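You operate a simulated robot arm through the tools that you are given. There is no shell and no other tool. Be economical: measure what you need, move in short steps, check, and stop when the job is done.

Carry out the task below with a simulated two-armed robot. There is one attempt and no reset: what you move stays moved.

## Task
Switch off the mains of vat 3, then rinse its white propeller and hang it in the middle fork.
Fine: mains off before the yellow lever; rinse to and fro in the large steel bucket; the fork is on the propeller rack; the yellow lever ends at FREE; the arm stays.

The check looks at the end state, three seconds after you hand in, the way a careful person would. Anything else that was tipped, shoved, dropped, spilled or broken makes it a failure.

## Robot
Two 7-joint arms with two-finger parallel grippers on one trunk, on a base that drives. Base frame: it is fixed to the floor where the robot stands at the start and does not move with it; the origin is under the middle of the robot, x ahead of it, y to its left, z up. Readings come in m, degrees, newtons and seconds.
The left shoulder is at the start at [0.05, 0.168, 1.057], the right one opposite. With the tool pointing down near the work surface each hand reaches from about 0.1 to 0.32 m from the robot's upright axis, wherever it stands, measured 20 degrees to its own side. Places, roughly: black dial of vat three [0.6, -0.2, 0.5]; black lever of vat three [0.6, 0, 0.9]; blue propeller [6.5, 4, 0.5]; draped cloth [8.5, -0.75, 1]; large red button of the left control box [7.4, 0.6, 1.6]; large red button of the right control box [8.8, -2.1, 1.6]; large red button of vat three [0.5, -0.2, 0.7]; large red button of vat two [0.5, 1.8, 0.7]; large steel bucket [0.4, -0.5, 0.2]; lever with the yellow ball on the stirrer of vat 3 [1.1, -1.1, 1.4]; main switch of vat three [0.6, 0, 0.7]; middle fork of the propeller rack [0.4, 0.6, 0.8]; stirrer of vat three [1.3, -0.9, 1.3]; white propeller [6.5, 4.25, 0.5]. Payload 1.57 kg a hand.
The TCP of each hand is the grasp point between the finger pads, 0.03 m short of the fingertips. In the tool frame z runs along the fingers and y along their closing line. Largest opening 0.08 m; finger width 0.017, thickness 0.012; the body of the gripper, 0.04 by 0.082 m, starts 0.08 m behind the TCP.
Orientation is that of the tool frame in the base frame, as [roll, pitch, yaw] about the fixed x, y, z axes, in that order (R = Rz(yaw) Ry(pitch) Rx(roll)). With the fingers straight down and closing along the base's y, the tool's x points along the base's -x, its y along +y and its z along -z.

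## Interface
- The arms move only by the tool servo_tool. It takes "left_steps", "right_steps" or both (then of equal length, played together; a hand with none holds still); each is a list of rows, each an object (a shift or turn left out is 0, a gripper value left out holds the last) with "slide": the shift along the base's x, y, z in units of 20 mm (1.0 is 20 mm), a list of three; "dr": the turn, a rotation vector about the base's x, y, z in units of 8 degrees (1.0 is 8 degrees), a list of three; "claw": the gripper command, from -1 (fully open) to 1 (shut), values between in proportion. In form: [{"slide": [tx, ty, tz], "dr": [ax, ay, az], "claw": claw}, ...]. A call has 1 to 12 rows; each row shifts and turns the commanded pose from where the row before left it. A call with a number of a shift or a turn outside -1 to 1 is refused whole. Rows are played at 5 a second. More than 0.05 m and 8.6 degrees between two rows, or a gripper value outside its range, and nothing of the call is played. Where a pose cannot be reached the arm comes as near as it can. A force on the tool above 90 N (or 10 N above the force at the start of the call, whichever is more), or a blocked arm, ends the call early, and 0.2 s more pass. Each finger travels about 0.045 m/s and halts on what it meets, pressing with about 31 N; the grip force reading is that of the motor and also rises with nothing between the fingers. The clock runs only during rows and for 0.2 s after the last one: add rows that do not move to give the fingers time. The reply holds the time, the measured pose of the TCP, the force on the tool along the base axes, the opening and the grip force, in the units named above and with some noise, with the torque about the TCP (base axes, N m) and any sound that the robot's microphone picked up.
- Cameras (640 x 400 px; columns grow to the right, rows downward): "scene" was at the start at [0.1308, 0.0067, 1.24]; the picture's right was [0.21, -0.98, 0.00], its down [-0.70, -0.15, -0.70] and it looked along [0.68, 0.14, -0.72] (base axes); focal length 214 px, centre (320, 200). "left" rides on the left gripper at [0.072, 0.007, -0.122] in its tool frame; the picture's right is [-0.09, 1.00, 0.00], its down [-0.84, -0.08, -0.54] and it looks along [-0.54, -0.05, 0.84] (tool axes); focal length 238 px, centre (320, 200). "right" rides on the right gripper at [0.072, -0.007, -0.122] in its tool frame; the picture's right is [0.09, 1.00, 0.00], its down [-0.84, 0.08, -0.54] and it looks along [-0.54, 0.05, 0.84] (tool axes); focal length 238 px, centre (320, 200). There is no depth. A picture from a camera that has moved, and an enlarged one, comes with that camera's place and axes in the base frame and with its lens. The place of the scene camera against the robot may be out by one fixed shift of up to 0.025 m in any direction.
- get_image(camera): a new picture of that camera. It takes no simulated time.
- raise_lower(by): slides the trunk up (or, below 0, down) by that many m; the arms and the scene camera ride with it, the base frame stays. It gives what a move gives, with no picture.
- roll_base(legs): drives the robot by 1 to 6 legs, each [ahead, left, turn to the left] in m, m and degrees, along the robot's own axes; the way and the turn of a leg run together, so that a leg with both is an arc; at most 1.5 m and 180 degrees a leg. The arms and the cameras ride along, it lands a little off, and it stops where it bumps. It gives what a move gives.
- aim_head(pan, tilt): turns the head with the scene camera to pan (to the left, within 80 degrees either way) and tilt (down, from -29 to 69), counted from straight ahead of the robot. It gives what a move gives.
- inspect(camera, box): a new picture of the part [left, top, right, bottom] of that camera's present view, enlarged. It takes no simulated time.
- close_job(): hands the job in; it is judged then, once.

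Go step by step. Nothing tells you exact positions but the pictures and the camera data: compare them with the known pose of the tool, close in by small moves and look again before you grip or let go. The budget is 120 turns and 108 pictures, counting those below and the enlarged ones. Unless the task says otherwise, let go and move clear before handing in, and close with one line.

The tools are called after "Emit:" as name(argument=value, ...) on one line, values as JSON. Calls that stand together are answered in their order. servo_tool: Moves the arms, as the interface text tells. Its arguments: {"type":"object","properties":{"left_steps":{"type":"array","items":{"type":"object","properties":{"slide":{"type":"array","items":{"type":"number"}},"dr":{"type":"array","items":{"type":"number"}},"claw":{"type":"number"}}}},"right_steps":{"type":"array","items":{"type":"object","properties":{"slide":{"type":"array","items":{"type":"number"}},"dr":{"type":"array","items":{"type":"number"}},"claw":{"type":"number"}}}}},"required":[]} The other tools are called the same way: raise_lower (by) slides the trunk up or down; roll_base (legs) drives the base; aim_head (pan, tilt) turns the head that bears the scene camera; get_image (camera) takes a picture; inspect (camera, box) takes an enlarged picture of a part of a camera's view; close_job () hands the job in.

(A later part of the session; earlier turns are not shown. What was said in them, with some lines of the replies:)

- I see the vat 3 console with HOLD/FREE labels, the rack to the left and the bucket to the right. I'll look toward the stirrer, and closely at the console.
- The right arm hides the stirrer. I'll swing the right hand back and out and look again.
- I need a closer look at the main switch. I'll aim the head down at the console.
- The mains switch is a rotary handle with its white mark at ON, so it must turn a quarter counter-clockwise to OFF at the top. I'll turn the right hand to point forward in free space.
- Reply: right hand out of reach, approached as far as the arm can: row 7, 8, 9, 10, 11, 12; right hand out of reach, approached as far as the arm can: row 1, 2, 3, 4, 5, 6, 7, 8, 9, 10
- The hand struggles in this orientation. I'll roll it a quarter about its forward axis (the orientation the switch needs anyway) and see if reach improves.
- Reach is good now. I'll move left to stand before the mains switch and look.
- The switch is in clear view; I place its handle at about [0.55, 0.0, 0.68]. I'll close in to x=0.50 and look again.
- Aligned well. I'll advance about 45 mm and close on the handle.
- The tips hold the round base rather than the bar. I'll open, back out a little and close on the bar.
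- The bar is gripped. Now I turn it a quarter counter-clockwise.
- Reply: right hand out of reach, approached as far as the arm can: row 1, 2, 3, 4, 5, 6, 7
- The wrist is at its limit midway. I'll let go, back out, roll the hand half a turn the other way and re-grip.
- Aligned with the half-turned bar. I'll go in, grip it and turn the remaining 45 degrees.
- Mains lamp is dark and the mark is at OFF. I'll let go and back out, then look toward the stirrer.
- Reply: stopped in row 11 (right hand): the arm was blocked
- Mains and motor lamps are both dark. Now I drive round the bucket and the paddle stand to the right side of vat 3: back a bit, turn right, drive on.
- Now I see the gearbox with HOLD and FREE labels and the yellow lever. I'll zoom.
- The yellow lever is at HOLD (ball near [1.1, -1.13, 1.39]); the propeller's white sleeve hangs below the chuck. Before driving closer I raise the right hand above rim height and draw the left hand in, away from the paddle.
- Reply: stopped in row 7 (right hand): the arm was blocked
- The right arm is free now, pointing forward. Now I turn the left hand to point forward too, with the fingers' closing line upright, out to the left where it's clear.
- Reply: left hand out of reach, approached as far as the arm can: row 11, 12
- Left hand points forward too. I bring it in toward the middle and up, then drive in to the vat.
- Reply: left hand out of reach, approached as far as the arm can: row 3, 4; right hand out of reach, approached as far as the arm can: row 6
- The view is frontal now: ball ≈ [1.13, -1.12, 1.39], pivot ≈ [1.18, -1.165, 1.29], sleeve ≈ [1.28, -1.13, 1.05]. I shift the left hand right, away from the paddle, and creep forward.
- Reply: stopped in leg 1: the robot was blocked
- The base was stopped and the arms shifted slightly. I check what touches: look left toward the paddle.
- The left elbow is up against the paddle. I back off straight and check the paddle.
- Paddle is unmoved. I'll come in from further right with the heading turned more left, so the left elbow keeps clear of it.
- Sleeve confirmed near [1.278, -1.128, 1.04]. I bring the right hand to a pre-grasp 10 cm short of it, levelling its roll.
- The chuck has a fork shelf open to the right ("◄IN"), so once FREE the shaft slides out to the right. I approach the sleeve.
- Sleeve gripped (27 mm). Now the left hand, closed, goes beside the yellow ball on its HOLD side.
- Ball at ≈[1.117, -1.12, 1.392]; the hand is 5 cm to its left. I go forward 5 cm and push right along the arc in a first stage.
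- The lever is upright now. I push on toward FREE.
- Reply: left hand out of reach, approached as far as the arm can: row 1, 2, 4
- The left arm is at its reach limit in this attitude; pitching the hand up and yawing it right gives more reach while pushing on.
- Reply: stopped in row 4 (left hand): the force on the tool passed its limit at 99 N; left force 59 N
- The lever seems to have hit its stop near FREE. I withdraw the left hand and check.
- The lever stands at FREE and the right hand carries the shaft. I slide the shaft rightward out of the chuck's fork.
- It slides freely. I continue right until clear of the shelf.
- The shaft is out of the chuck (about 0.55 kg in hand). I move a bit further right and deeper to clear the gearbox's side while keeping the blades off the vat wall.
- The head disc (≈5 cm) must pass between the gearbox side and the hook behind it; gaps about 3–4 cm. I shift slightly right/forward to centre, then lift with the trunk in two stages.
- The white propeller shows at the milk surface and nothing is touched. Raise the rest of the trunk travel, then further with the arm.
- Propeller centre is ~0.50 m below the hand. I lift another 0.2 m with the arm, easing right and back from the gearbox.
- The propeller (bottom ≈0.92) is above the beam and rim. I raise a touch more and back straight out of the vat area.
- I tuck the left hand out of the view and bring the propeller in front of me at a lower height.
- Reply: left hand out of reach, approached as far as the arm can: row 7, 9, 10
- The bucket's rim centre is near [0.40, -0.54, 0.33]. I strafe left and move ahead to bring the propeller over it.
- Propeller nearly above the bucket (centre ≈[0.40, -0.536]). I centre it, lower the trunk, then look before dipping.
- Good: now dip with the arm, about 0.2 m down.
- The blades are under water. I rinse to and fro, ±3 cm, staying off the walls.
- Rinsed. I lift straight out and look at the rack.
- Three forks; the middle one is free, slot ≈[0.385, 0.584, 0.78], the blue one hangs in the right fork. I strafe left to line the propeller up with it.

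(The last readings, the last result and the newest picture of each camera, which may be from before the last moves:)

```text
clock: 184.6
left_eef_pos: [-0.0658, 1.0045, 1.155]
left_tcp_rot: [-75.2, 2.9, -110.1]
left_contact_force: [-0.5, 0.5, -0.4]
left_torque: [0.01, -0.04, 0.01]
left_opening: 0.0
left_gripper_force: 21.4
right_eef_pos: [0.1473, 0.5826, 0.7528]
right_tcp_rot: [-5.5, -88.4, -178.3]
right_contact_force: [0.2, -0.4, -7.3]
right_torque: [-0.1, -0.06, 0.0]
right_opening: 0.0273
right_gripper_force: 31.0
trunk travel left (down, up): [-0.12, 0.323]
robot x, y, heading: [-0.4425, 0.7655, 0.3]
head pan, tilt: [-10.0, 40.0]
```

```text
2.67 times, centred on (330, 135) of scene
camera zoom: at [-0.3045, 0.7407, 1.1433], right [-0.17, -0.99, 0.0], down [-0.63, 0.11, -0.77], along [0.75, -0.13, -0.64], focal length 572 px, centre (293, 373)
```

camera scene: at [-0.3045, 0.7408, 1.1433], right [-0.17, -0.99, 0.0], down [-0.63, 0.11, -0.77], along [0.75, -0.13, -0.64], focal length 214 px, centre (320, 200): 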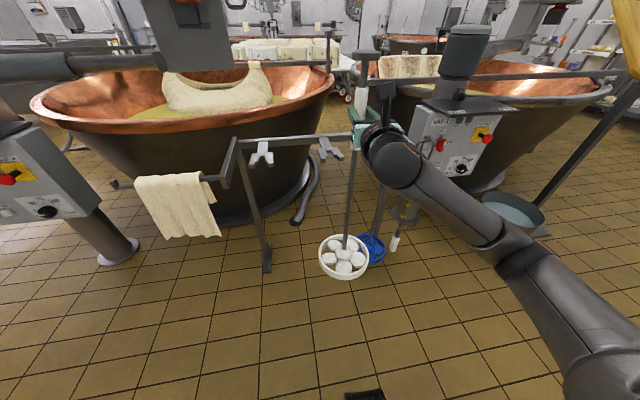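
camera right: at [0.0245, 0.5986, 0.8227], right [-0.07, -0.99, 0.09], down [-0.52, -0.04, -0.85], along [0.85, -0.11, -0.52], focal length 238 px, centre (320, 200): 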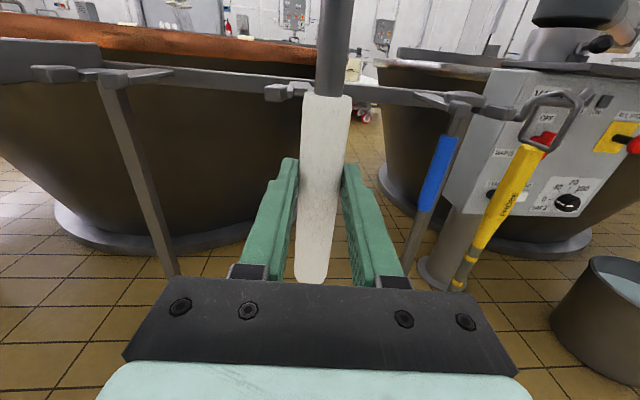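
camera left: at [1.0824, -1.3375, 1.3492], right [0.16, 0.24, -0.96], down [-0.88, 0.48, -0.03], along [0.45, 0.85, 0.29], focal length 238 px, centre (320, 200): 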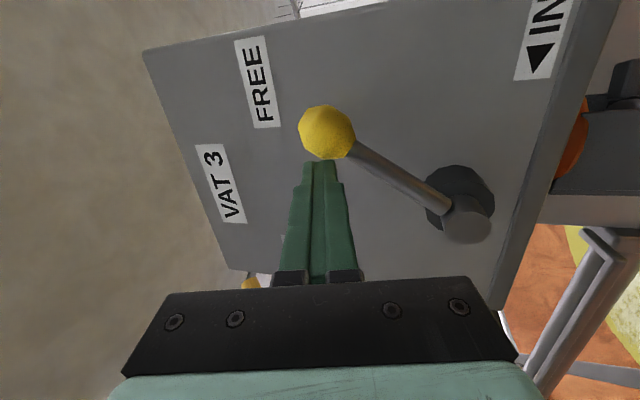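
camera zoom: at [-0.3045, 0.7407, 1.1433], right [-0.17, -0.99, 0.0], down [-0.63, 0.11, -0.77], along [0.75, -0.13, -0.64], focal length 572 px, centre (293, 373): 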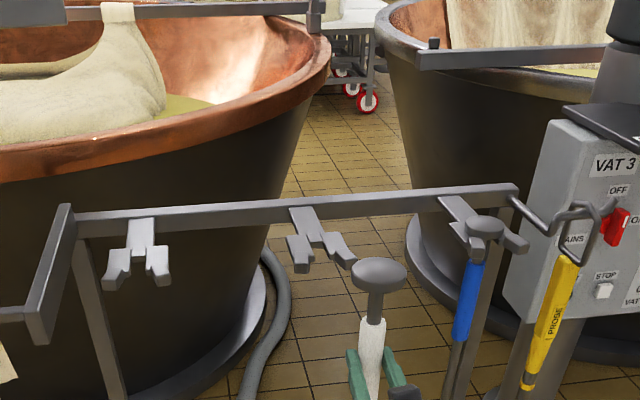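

The fork seat is ≈[0.396, 0.583, 0.771]; the disc's underside is ≈0.10 above the grip. I lower a little and drive ahead 0.12 m, stopping short of the prongs.

Emit:
servo_tool(right_steps=[{"slide": [0, 0, -0.8]}, {"slide": [0, 0, -0.8]}, {"slide": [0, 0, -0.8]}])

Emit:
roll_base(legs=[[0.12, 0, 0]])

Emit:
aim_head(pan=-20, tilt=38)

Emit:
inspect(camera="scene", box=[250, 130, 390, 230])

Emit:
get_image(camera="right")

```text
clock: 185.4
left_eef_pos: [-0.0655, 1.0047, 1.1561]
left_tcp_rot: [-75.3, 2.9, -110.1]
left_contact_force: [0.9, 0.4, 0.2]
left_torque: [-0.03, 0.0, 0.01]
left_opening: 0.0
left_gripper_force: 21.5
right_eef_pos: [0.1479, 0.5836, 0.706]
right_tcp_rot: [-6.3, -88.4, -177.5]
right_contact_force: [1.1, -1.3, -7.6]
right_torque: [0.0, 0.05, 0.02]
right_opening: 0.0275
right_gripper_force: 30.7
trunk travel left (down, up): [-0.12, 0.323]
robot x, y, heading: [-0.4405, 0.766, 0.3]
head pan, tilt: [-10.0, 40.0]
```

```text
clock: 186.6
left_eef_pos: [0.0527, 1.0059, 1.1551]
left_tcp_rot: [-75.2, 2.9, -110.1]
left_contact_force: [0.6, 0.0, 0.0]
left_torque: [-0.04, -0.02, 0.0]
left_opening: 0.0
left_gripper_force: 21.0
right_eef_pos: [0.266, 0.5844, 0.7061]
right_tcp_rot: [-8.0, -88.6, -175.9]
right_contact_force: [0.2, -0.3, -7.0]
right_torque: [0.0, 0.09, 0.03]
right_opening: 0.0275
right_gripper_force: 31.1
trunk travel left (down, up): [-0.12, 0.323]
robot x, y, heading: [-0.3229, 0.7654, 0.4]
head pan, tilt: [-10.0, 40.0]
```

```text
clock: 187.3
left_eef_pos: [0.0528, 1.0045, 1.1571]
left_tcp_rot: [-75.2, 3.0, -110.1]
left_contact_force: [-0.3, 0.0, 0.1]
left_torque: [-0.01, -0.03, -0.02]
left_opening: 0.0
left_gripper_force: 21.1
right_eef_pos: [0.2665, 0.5852, 0.7056]
right_tcp_rot: [-7.6, -88.7, -176.4]
right_contact_force: [-0.6, -0.2, -6.8]
right_torque: [-0.01, 0.07, -0.01]
right_opening: 0.0272
right_gripper_force: 31.4
trunk travel left (down, up): [-0.12, 0.323]
robot x, y, heading: [-0.3248, 0.7686, 0.5]
head pan, tilt: [-20.0, 38.0]
```

```text
4.00 times, centred on (320, 180) of scene
camera zoom: at [-0.1879, 0.7268, 1.1463], right [-0.34, -0.94, 0.0], down [-0.58, 0.21, -0.79], along [0.74, -0.26, -0.62], focal length 858 px, centre (320, 280)
```

zoom: 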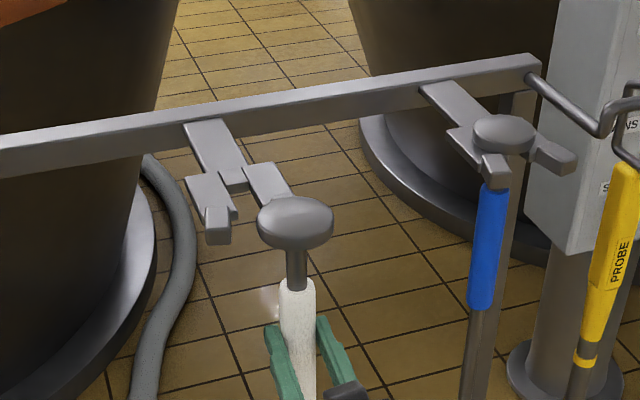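

```text
23 pictures are left
camera right: at [0.1431, 0.5996, 0.7743], right [-0.07, -0.99, 0.09], down [-0.53, -0.04, -0.85], along [0.85, -0.11, -0.52], focal length 238 px, centre (320, 200)
```

right: 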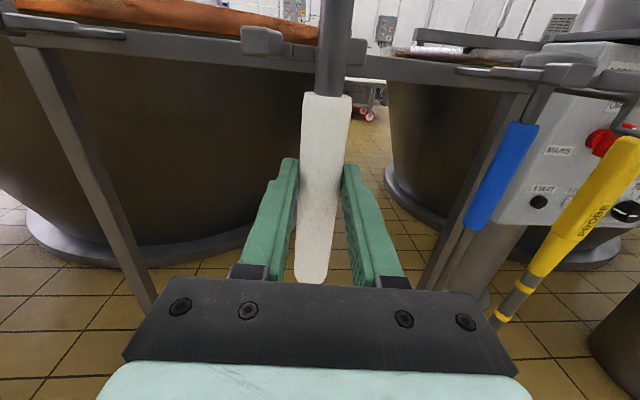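

Rod is ~6 mm right of the slot's line; the disc's underside (~0.81) clears the prong tips (~0.79). I correct sideways and slide in 10 cm.

Emit:
servo_tool(right_steps=[{"slide": [0, 0.35, 0]}, {"slide": [0.8, 0, 0]}, {"slide": [0.8, 0, 0]}, {"slide": [0.8, 0, 0]}, {"slide": [0.8, 0, 0]}, {"slide": [0.8, 0, 0]}])

Emit:
inspect(camera="scene", box=[250, 130, 390, 230])

Emit:
get_image(camera="right")

```text
clock: 188.7
left_eef_pos: [0.0535, 1.0059, 1.1554]
left_tcp_rot: [-75.1, 2.9, -110.0]
left_contact_force: [-0.4, 0.4, 0.5]
left_torque: [0.01, 0.02, 0.02]
left_opening: 0.0
left_gripper_force: 21.9
right_eef_pos: [0.3453, 0.594, 0.7077]
right_tcp_rot: [-3.5, -88.4, -179.9]
right_contact_force: [-1.3, 7.8, -7.4]
right_torque: [-0.56, -0.03, 0.15]
right_opening: 0.0275
right_gripper_force: 31.1
trunk travel left (down, up): [-0.12, 0.323]
robot x, y, heading: [-0.325, 0.7633, 0.5]
head pan, tilt: [-20.0, 38.0]
```

```text
4.00 times, centred on (320, 180) of scene
camera zoom: at [-0.188, 0.7275, 1.1463], right [-0.34, -0.94, 0.0], down [-0.58, 0.21, -0.79], along [0.74, -0.26, -0.62], focal length 858 px, centre (320, 280)
```

zoom: 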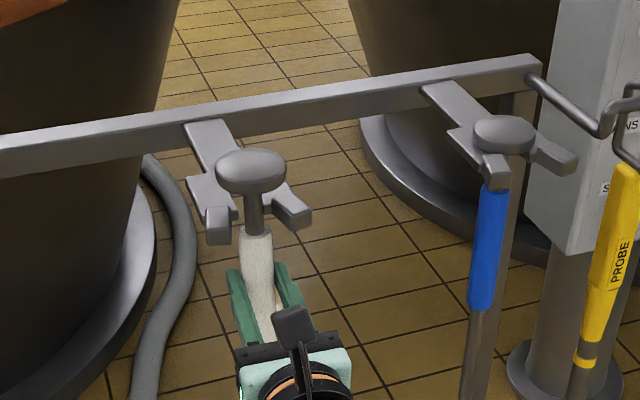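

```text
21 pictures are left
camera right: at [0.2218, 0.6092, 0.7756], right [-0.06, -0.99, 0.09], down [-0.52, -0.04, -0.85], along [0.85, -0.1, -0.52], focal length 238 px, centre (320, 200)
```

right: 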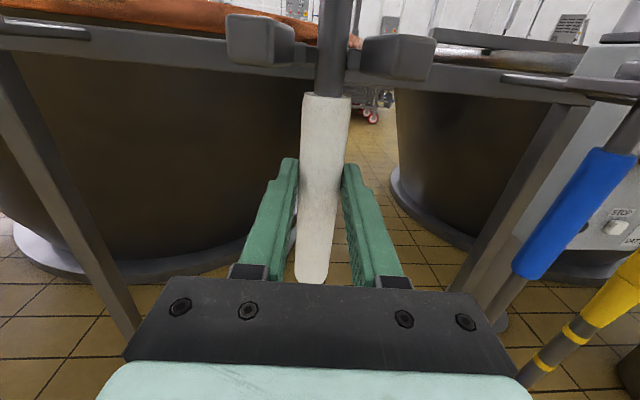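

The rod brushes the right prong; I shift left 6 mm and recheck the force.

Emit:
servo_tool(right_steps=[{"slide": [0, 0.3, 0]}, {"slide": [0, 0, 0]}])

Emit:
inspect(camera="right", box=[220, 0, 440, 110])

```text
clock: 189.3
left_eef_pos: [0.0519, 1.0047, 1.1561]
left_tcp_rot: [-75.3, 3.0, -110.1]
left_contact_force: [-0.7, -0.1, 0.0]
left_torque: [0.0, -0.01, -0.01]
left_opening: 0.0
left_gripper_force: 21.5
right_eef_pos: [0.3461, 0.5954, 0.7052]
right_tcp_rot: [-8.4, -88.5, -175.5]
right_contact_force: [0.1, 0.3, -7.0]
right_torque: [0.02, 0.07, 0.02]
right_opening: 0.0274
right_gripper_force: 30.9
trunk travel left (down, up): [-0.12, 0.323]
robot x, y, heading: [-0.3239, 0.767, 0.6]
head pan, tilt: [-20.0, 38.0]
```

```text
2.91 times, centred on (330, 55) of right
camera zoom: at [0.2226, 0.611, 0.7742], right [-0.07, -0.99, 0.09], down [-0.52, -0.04, -0.85], along [0.85, -0.11, -0.52], focal length 693 px, centre (291, 622)
```

zoom: 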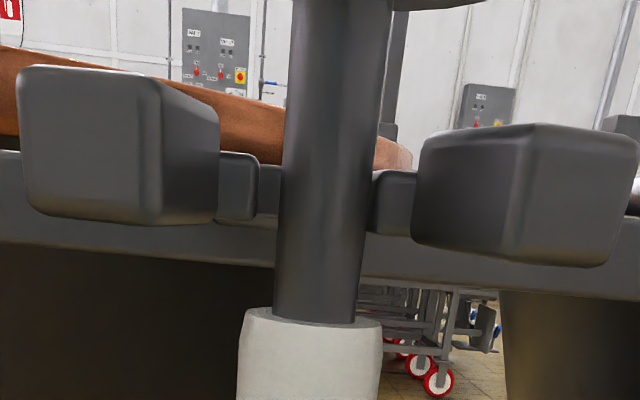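

Well centred, sleeve below and disc above the prongs. I slide in the remaining ~5 cm.

Emit:
servo_tool(right_steps=[{"slide": [0.7, -0.05, 0]}, {"slide": [0.7, -0.05, 0]}, {"slide": [0.7, -0.05, 0]}])

Emit:
inspect(camera="right", box=[220, 0, 440, 110])

Emit:
inspect(camera="scene", box=[250, 130, 390, 230])

```text
clock: 190.1
left_eef_pos: [0.0546, 1.0058, 1.156]
left_tcp_rot: [-75.2, 2.9, -110.1]
left_contact_force: [-0.1, 0.4, 0.1]
left_torque: [-0.03, 0.03, 0.03]
left_opening: 0.0
left_gripper_force: 21.7
right_eef_pos: [0.3887, 0.5958, 0.7071]
right_tcp_rot: [-5.2, -88.4, -178.8]
right_contact_force: [0.2, 0.8, -5.9]
right_torque: [-0.19, -0.05, -0.06]
right_opening: 0.0269
right_gripper_force: 31.2
trunk travel left (down, up): [-0.12, 0.323]
robot x, y, heading: [-0.3205, 0.7683, 0.5]
head pan, tilt: [-20.0, 38.0]
```

```text
2.91 times, centred on (330, 55) of right
camera zoom: at [0.2657, 0.6098, 0.7756], right [-0.07, -0.99, 0.09], down [-0.52, -0.04, -0.85], along [0.85, -0.11, -0.52], focal length 693 px, centre (291, 622)
```

zoom: 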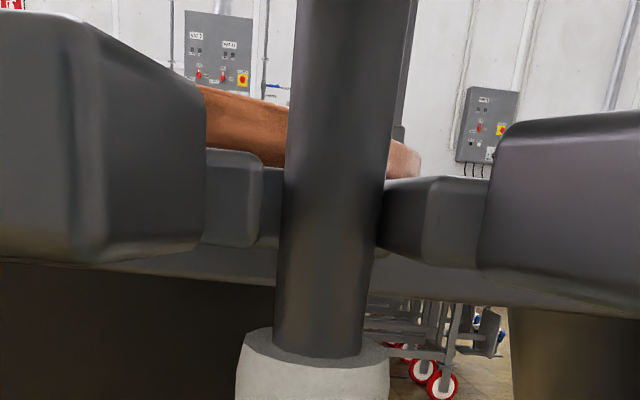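

```text
4.00 times, centred on (320, 180) of scene
camera zoom: at [-0.1879, 0.7269, 1.1463], right [-0.34, -0.94, 0.0], down [-0.58, 0.21, -0.79], along [0.74, -0.26, -0.62], focal length 858 px, centre (320, 280)
```

zoom: 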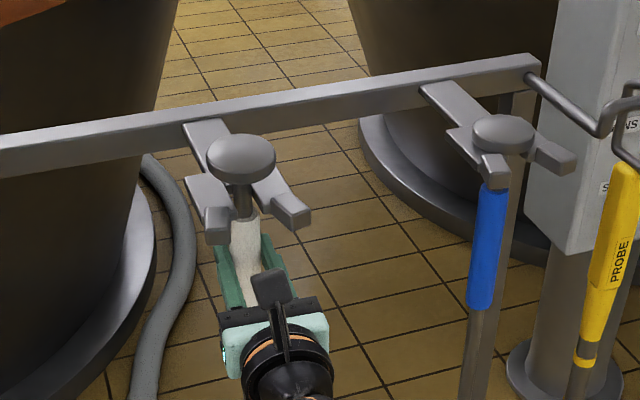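

Nearly at the seat. I nudge 5 mm on, 3 mm left, and lower about 3 cm.

Emit:
servo_tool(right_steps=[{"slide": [0.25, 0.1, 0]}, {"slide": [0, 0, -0.5]}, {"slide": [0, 0, -0.5]}, {"slide": [0, 0, -0.5]}])

Emit:
inspect(camera="scene", box=[250, 130, 390, 230])

Emit:
inspect(camera="right", box=[220, 0, 440, 110])

```text
clock: 191.1
left_eef_pos: [0.0507, 1.0045, 1.1573]
left_tcp_rot: [-75.0, 2.9, -110.1]
left_contact_force: [0.4, -0.7, 0.3]
left_torque: [-0.01, 0.01, 0.01]
left_opening: 0.0001
left_gripper_force: 21.3
right_eef_pos: [0.3926, 0.5967, 0.6855]
right_tcp_rot: [-6.4, -87.7, -177.5]
right_contact_force: [-7.7, -1.5, 16.2]
right_torque: [0.13, 0.38, 0.03]
right_opening: 0.0265
right_gripper_force: 31.1
trunk travel left (down, up): [-0.12, 0.323]
robot x, y, heading: [-0.3177, 0.7676, 0.3]
head pan, tilt: [-20.0, 38.0]
```

```text
4.00 times, centred on (320, 180) of scene
camera zoom: at [-0.1906, 0.727, 1.1472], right [-0.34, -0.94, 0.0], down [-0.58, 0.21, -0.79], along [0.74, -0.26, -0.61], focal length 858 px, centre (320, 280)
```

zoom: 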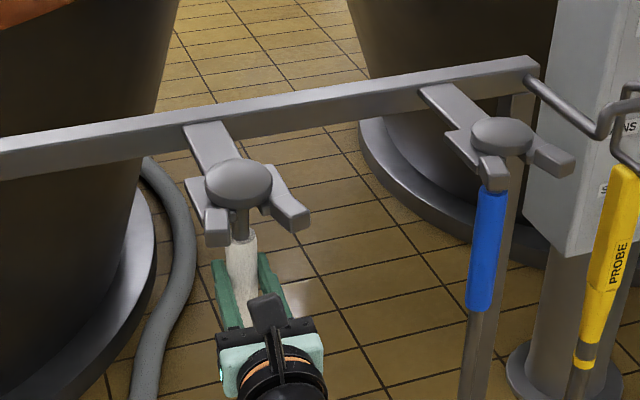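

```text
2.91 times, centred on (330, 55) of right
camera zoom: at [0.2696, 0.6123, 0.7522], right [-0.07, -0.99, 0.09], down [-0.51, -0.04, -0.86], along [0.86, -0.11, -0.51], focal length 693 px, centre (291, 622)
```

zoom: 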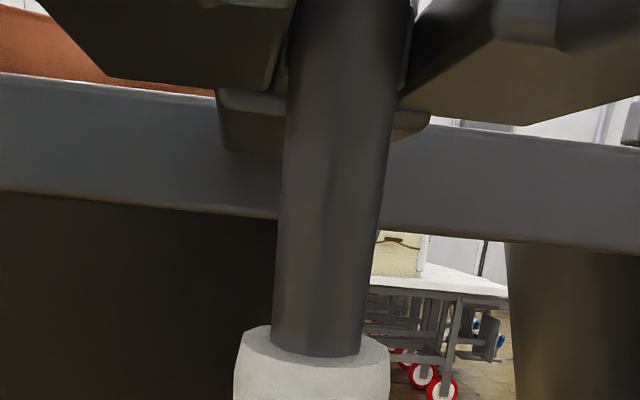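

The disc rests on the prongs (fork carries it, rod at the crotch). I relieve the push by 4 mm and let go.

Emit:
servo_tool(right_steps=[{"slide": [-0.25, -0.05, 0]}, {"slide": [0, 0, 0.1]}])

Emit:
inspect(camera="scene", box=[280, 140, 340, 190])

```text
clock: 191.7
left_eef_pos: [0.0513, 1.0061, 1.1566]
left_tcp_rot: [-75.1, 2.8, -110.1]
left_contact_force: [0.4, -0.7, 0.5]
left_torque: [-0.03, -0.03, 0.0]
left_opening: 0.0
left_gripper_force: 21.4
right_eef_pos: [0.3865, 0.5982, 0.6799]
right_tcp_rot: [-4.1, -88.4, -179.7]
right_contact_force: [-5.5, 2.5, 8.3]
right_torque: [-0.12, -0.09, -0.02]
right_opening: 0.0271
right_gripper_force: 30.8
trunk travel left (down, up): [-0.12, 0.323]
robot x, y, heading: [-0.3211, 0.7636, 0.6]
head pan, tilt: [-20.0, 38.0]
```

```text
8.00 times, centred on (310, 165) of scene
camera zoom: at [-0.1897, 0.7274, 1.1465], right [-0.34, -0.94, 0.0], down [-0.58, 0.21, -0.79], along [0.74, -0.26, -0.61], focal length 1716 px, centre (400, 480)
```

zoom: 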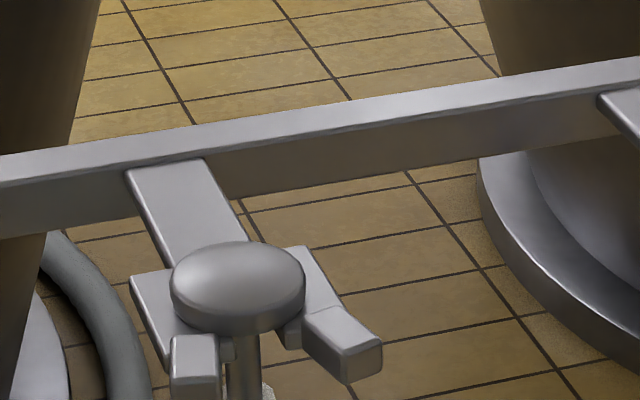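

The disc now sits down in the fork behind the upturned tips. I open the gripper and check.

Emit:
servo_tool(right_steps=[{"claw": 0.2}, {"claw": 0}, {"claw": -0.3}, {"claw": -0.6}, {"claw": -1}, {"claw": -1}])

Emit:
inspect(camera="scene", box=[280, 140, 340, 190])

Emit:
get_image(camera="right")

```text
clock: 193.1
left_eef_pos: [0.053, 1.0058, 1.157]
left_tcp_rot: [-75.3, 2.9, -110.2]
left_contact_force: [-0.2, -0.1, -0.8]
left_torque: [0.01, -0.02, 0.01]
left_opening: 0.0
left_gripper_force: 21.5
right_eef_pos: [0.3876, 0.5955, 0.679]
right_tcp_rot: [-7.5, -88.5, -176.2]
right_contact_force: [-0.1, -0.6, 0.3]
right_torque: [-0.04, -0.03, 0.01]
right_opening: 0.0802
right_gripper_force: 0.1
trunk travel left (down, up): [-0.12, 0.323]
robot x, y, heading: [-0.3243, 0.7625, -0.0]
head pan, tilt: [-20.0, 38.0]
```

```text
8.00 times, centred on (310, 165) of scene
camera zoom: at [-0.1885, 0.7269, 1.1464], right [-0.34, -0.94, 0.0], down [-0.58, 0.21, -0.79], along [0.74, -0.26, -0.62], focal length 1716 px, centre (400, 480)
```

zoom: 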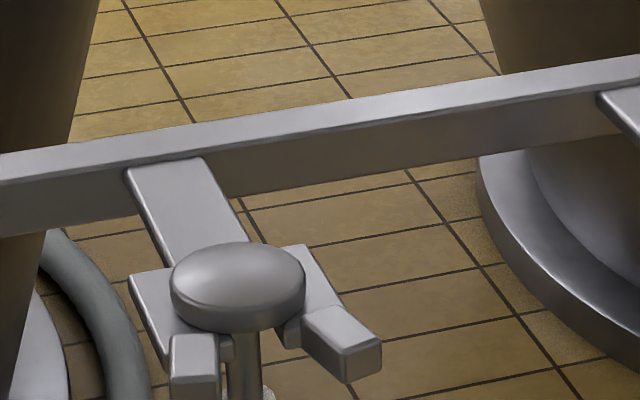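

```text
13 pictures are left
camera right: at [0.2646, 0.611, 0.7475], right [-0.07, -0.99, 0.09], down [-0.52, -0.04, -0.85], along [0.85, -0.11, -0.52], focal length 238 px, centre (320, 200)
```

right: 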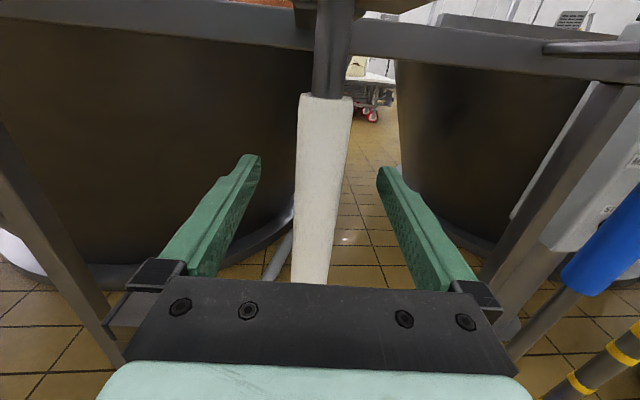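

It hangs steadily. I draw the hand straight back and drive back clear.

Emit:
servo_tool(right_steps=[{"slide": [-0.8, 0, 0]}, {"slide": [-0.8, 0, 0]}, {"slide": [-0.8, 0, 0]}, {"slide": [-0.8, 0, 0]}, {"slide": [-0.8, 0, 0]}, {"slide": [-0.8, 0, 0]}])

Emit:
roll_base(legs=[[-0.25, 0, 0]])

Emit:
aim_head(pan=-25, tilt=30)

Emit:
get_image(camera="scene")

```text
clock: 194.5
left_eef_pos: [0.0522, 1.0046, 1.1549]
left_tcp_rot: [-75.3, 3.0, -110.0]
left_contact_force: [0.4, -0.3, 0.7]
left_torque: [-0.02, 0.04, 0.01]
left_opening: 0.0
left_gripper_force: 21.4
right_eef_pos: [0.292, 0.5957, 0.6786]
right_tcp_rot: [-7.8, -88.5, -176.1]
right_contact_force: [-0.4, 0.2, -0.2]
right_torque: [0.02, -0.02, 0.0]
right_opening: 0.0801
right_gripper_force: 0.1
trunk travel left (down, up): [-0.12, 0.323]
robot x, y, heading: [-0.3216, 0.7639, 0.5]
head pan, tilt: [-20.0, 38.0]
```

```text
clock: 196.3
left_eef_pos: [-0.1974, 1.0043, 1.1555]
left_tcp_rot: [-75.2, 2.9, -110.0]
left_contact_force: [0.7, -0.3, 0.4]
left_torque: [0.0, 0.03, 0.0]
left_opening: 0.0002
left_gripper_force: 21.7
right_eef_pos: [0.0433, 0.5951, 0.6766]
right_tcp_rot: [-7.5, -88.6, -176.3]
right_contact_force: [-0.6, -1.0, 0.9]
right_torque: [0.02, -0.02, 0.03]
right_opening: 0.08
right_gripper_force: 0.0
trunk travel left (down, up): [-0.12, 0.323]
robot x, y, heading: [-0.5712, 0.7628, 0.6]
head pan, tilt: [-20.0, 38.0]
```

```text
clock: 197.0
left_eef_pos: [-0.1965, 1.0047, 1.1564]
left_tcp_rot: [-75.1, 3.0, -109.9]
left_contact_force: [-0.2, 0.0, 0.3]
left_torque: [0.0, 0.02, -0.01]
left_opening: 0.0
left_gripper_force: 21.0
right_eef_pos: [0.0439, 0.5945, 0.6785]
right_tcp_rot: [-7.5, -88.5, -176.2]
right_contact_force: [-0.2, -0.6, 0.4]
right_torque: [-0.04, 0.01, 0.02]
right_opening: 0.0804
right_gripper_force: 0.1
trunk travel left (down, up): [-0.12, 0.323]
robot x, y, heading: [-0.5699, 0.7659, 0.5]
head pan, tilt: [-25.0, 30.0]
```

```text
12 pictures are left
camera scene: at [-0.4364, 0.7166, 1.1587], right [-0.41, -0.91, 0.0], down [-0.46, 0.21, -0.87], along [0.79, -0.36, -0.5], focal length 214 px, centre (320, 200)
```

scene: 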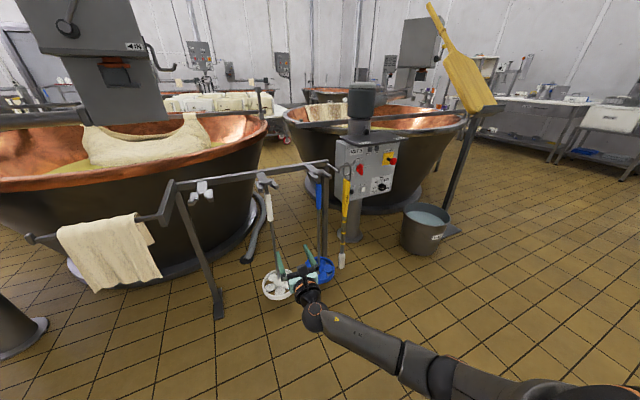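

Emit:
inspect(camera="scene", box=[230, 150, 430, 310])

Emit:
inspect(camera="scene", box=[330, 10, 480, 130])

```text
2.50 times, centred on (330, 230) of scene
camera zoom: at [-0.4364, 0.7166, 1.1587], right [-0.41, -0.91, 0.0], down [-0.46, 0.21, -0.87], along [0.79, -0.36, -0.5], focal length 536 px, centre (295, 125)
```

zoom: 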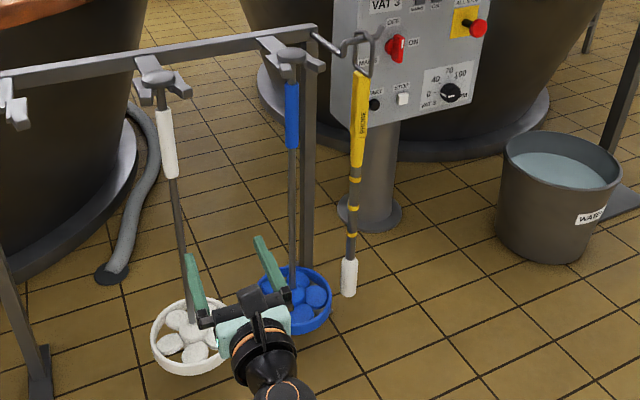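

```text
3.33 times, centred on (405, 70) of scene
camera zoom: at [-0.4364, 0.7166, 1.1587], right [-0.41, -0.91, 0.0], down [-0.46, 0.21, -0.87], along [0.79, -0.36, -0.5], focal length 715 px, centre (37, 633)
```

zoom: 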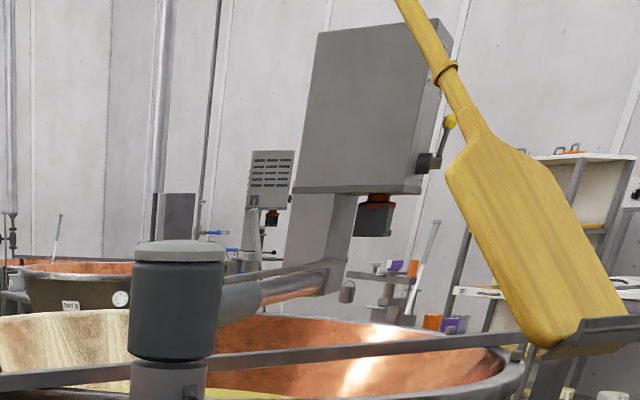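

The white propeller hangs in the middle fork. The mains is at OFF, the yellow lever is at FREE, and the arm, bucket and paddle are undisturbed, so I hand in.

Emit:
close_job()

```text
The job is handed in.
```

I switched off the mains of vat 3, set the yellow lever to FREE, rinsed the white propeller in the large steel bucket, hung it in the middle fork and handed the job in. The arm was not moved; my left elbow bumped the wooden paddle once while driving in, and the paddle stayed in place.
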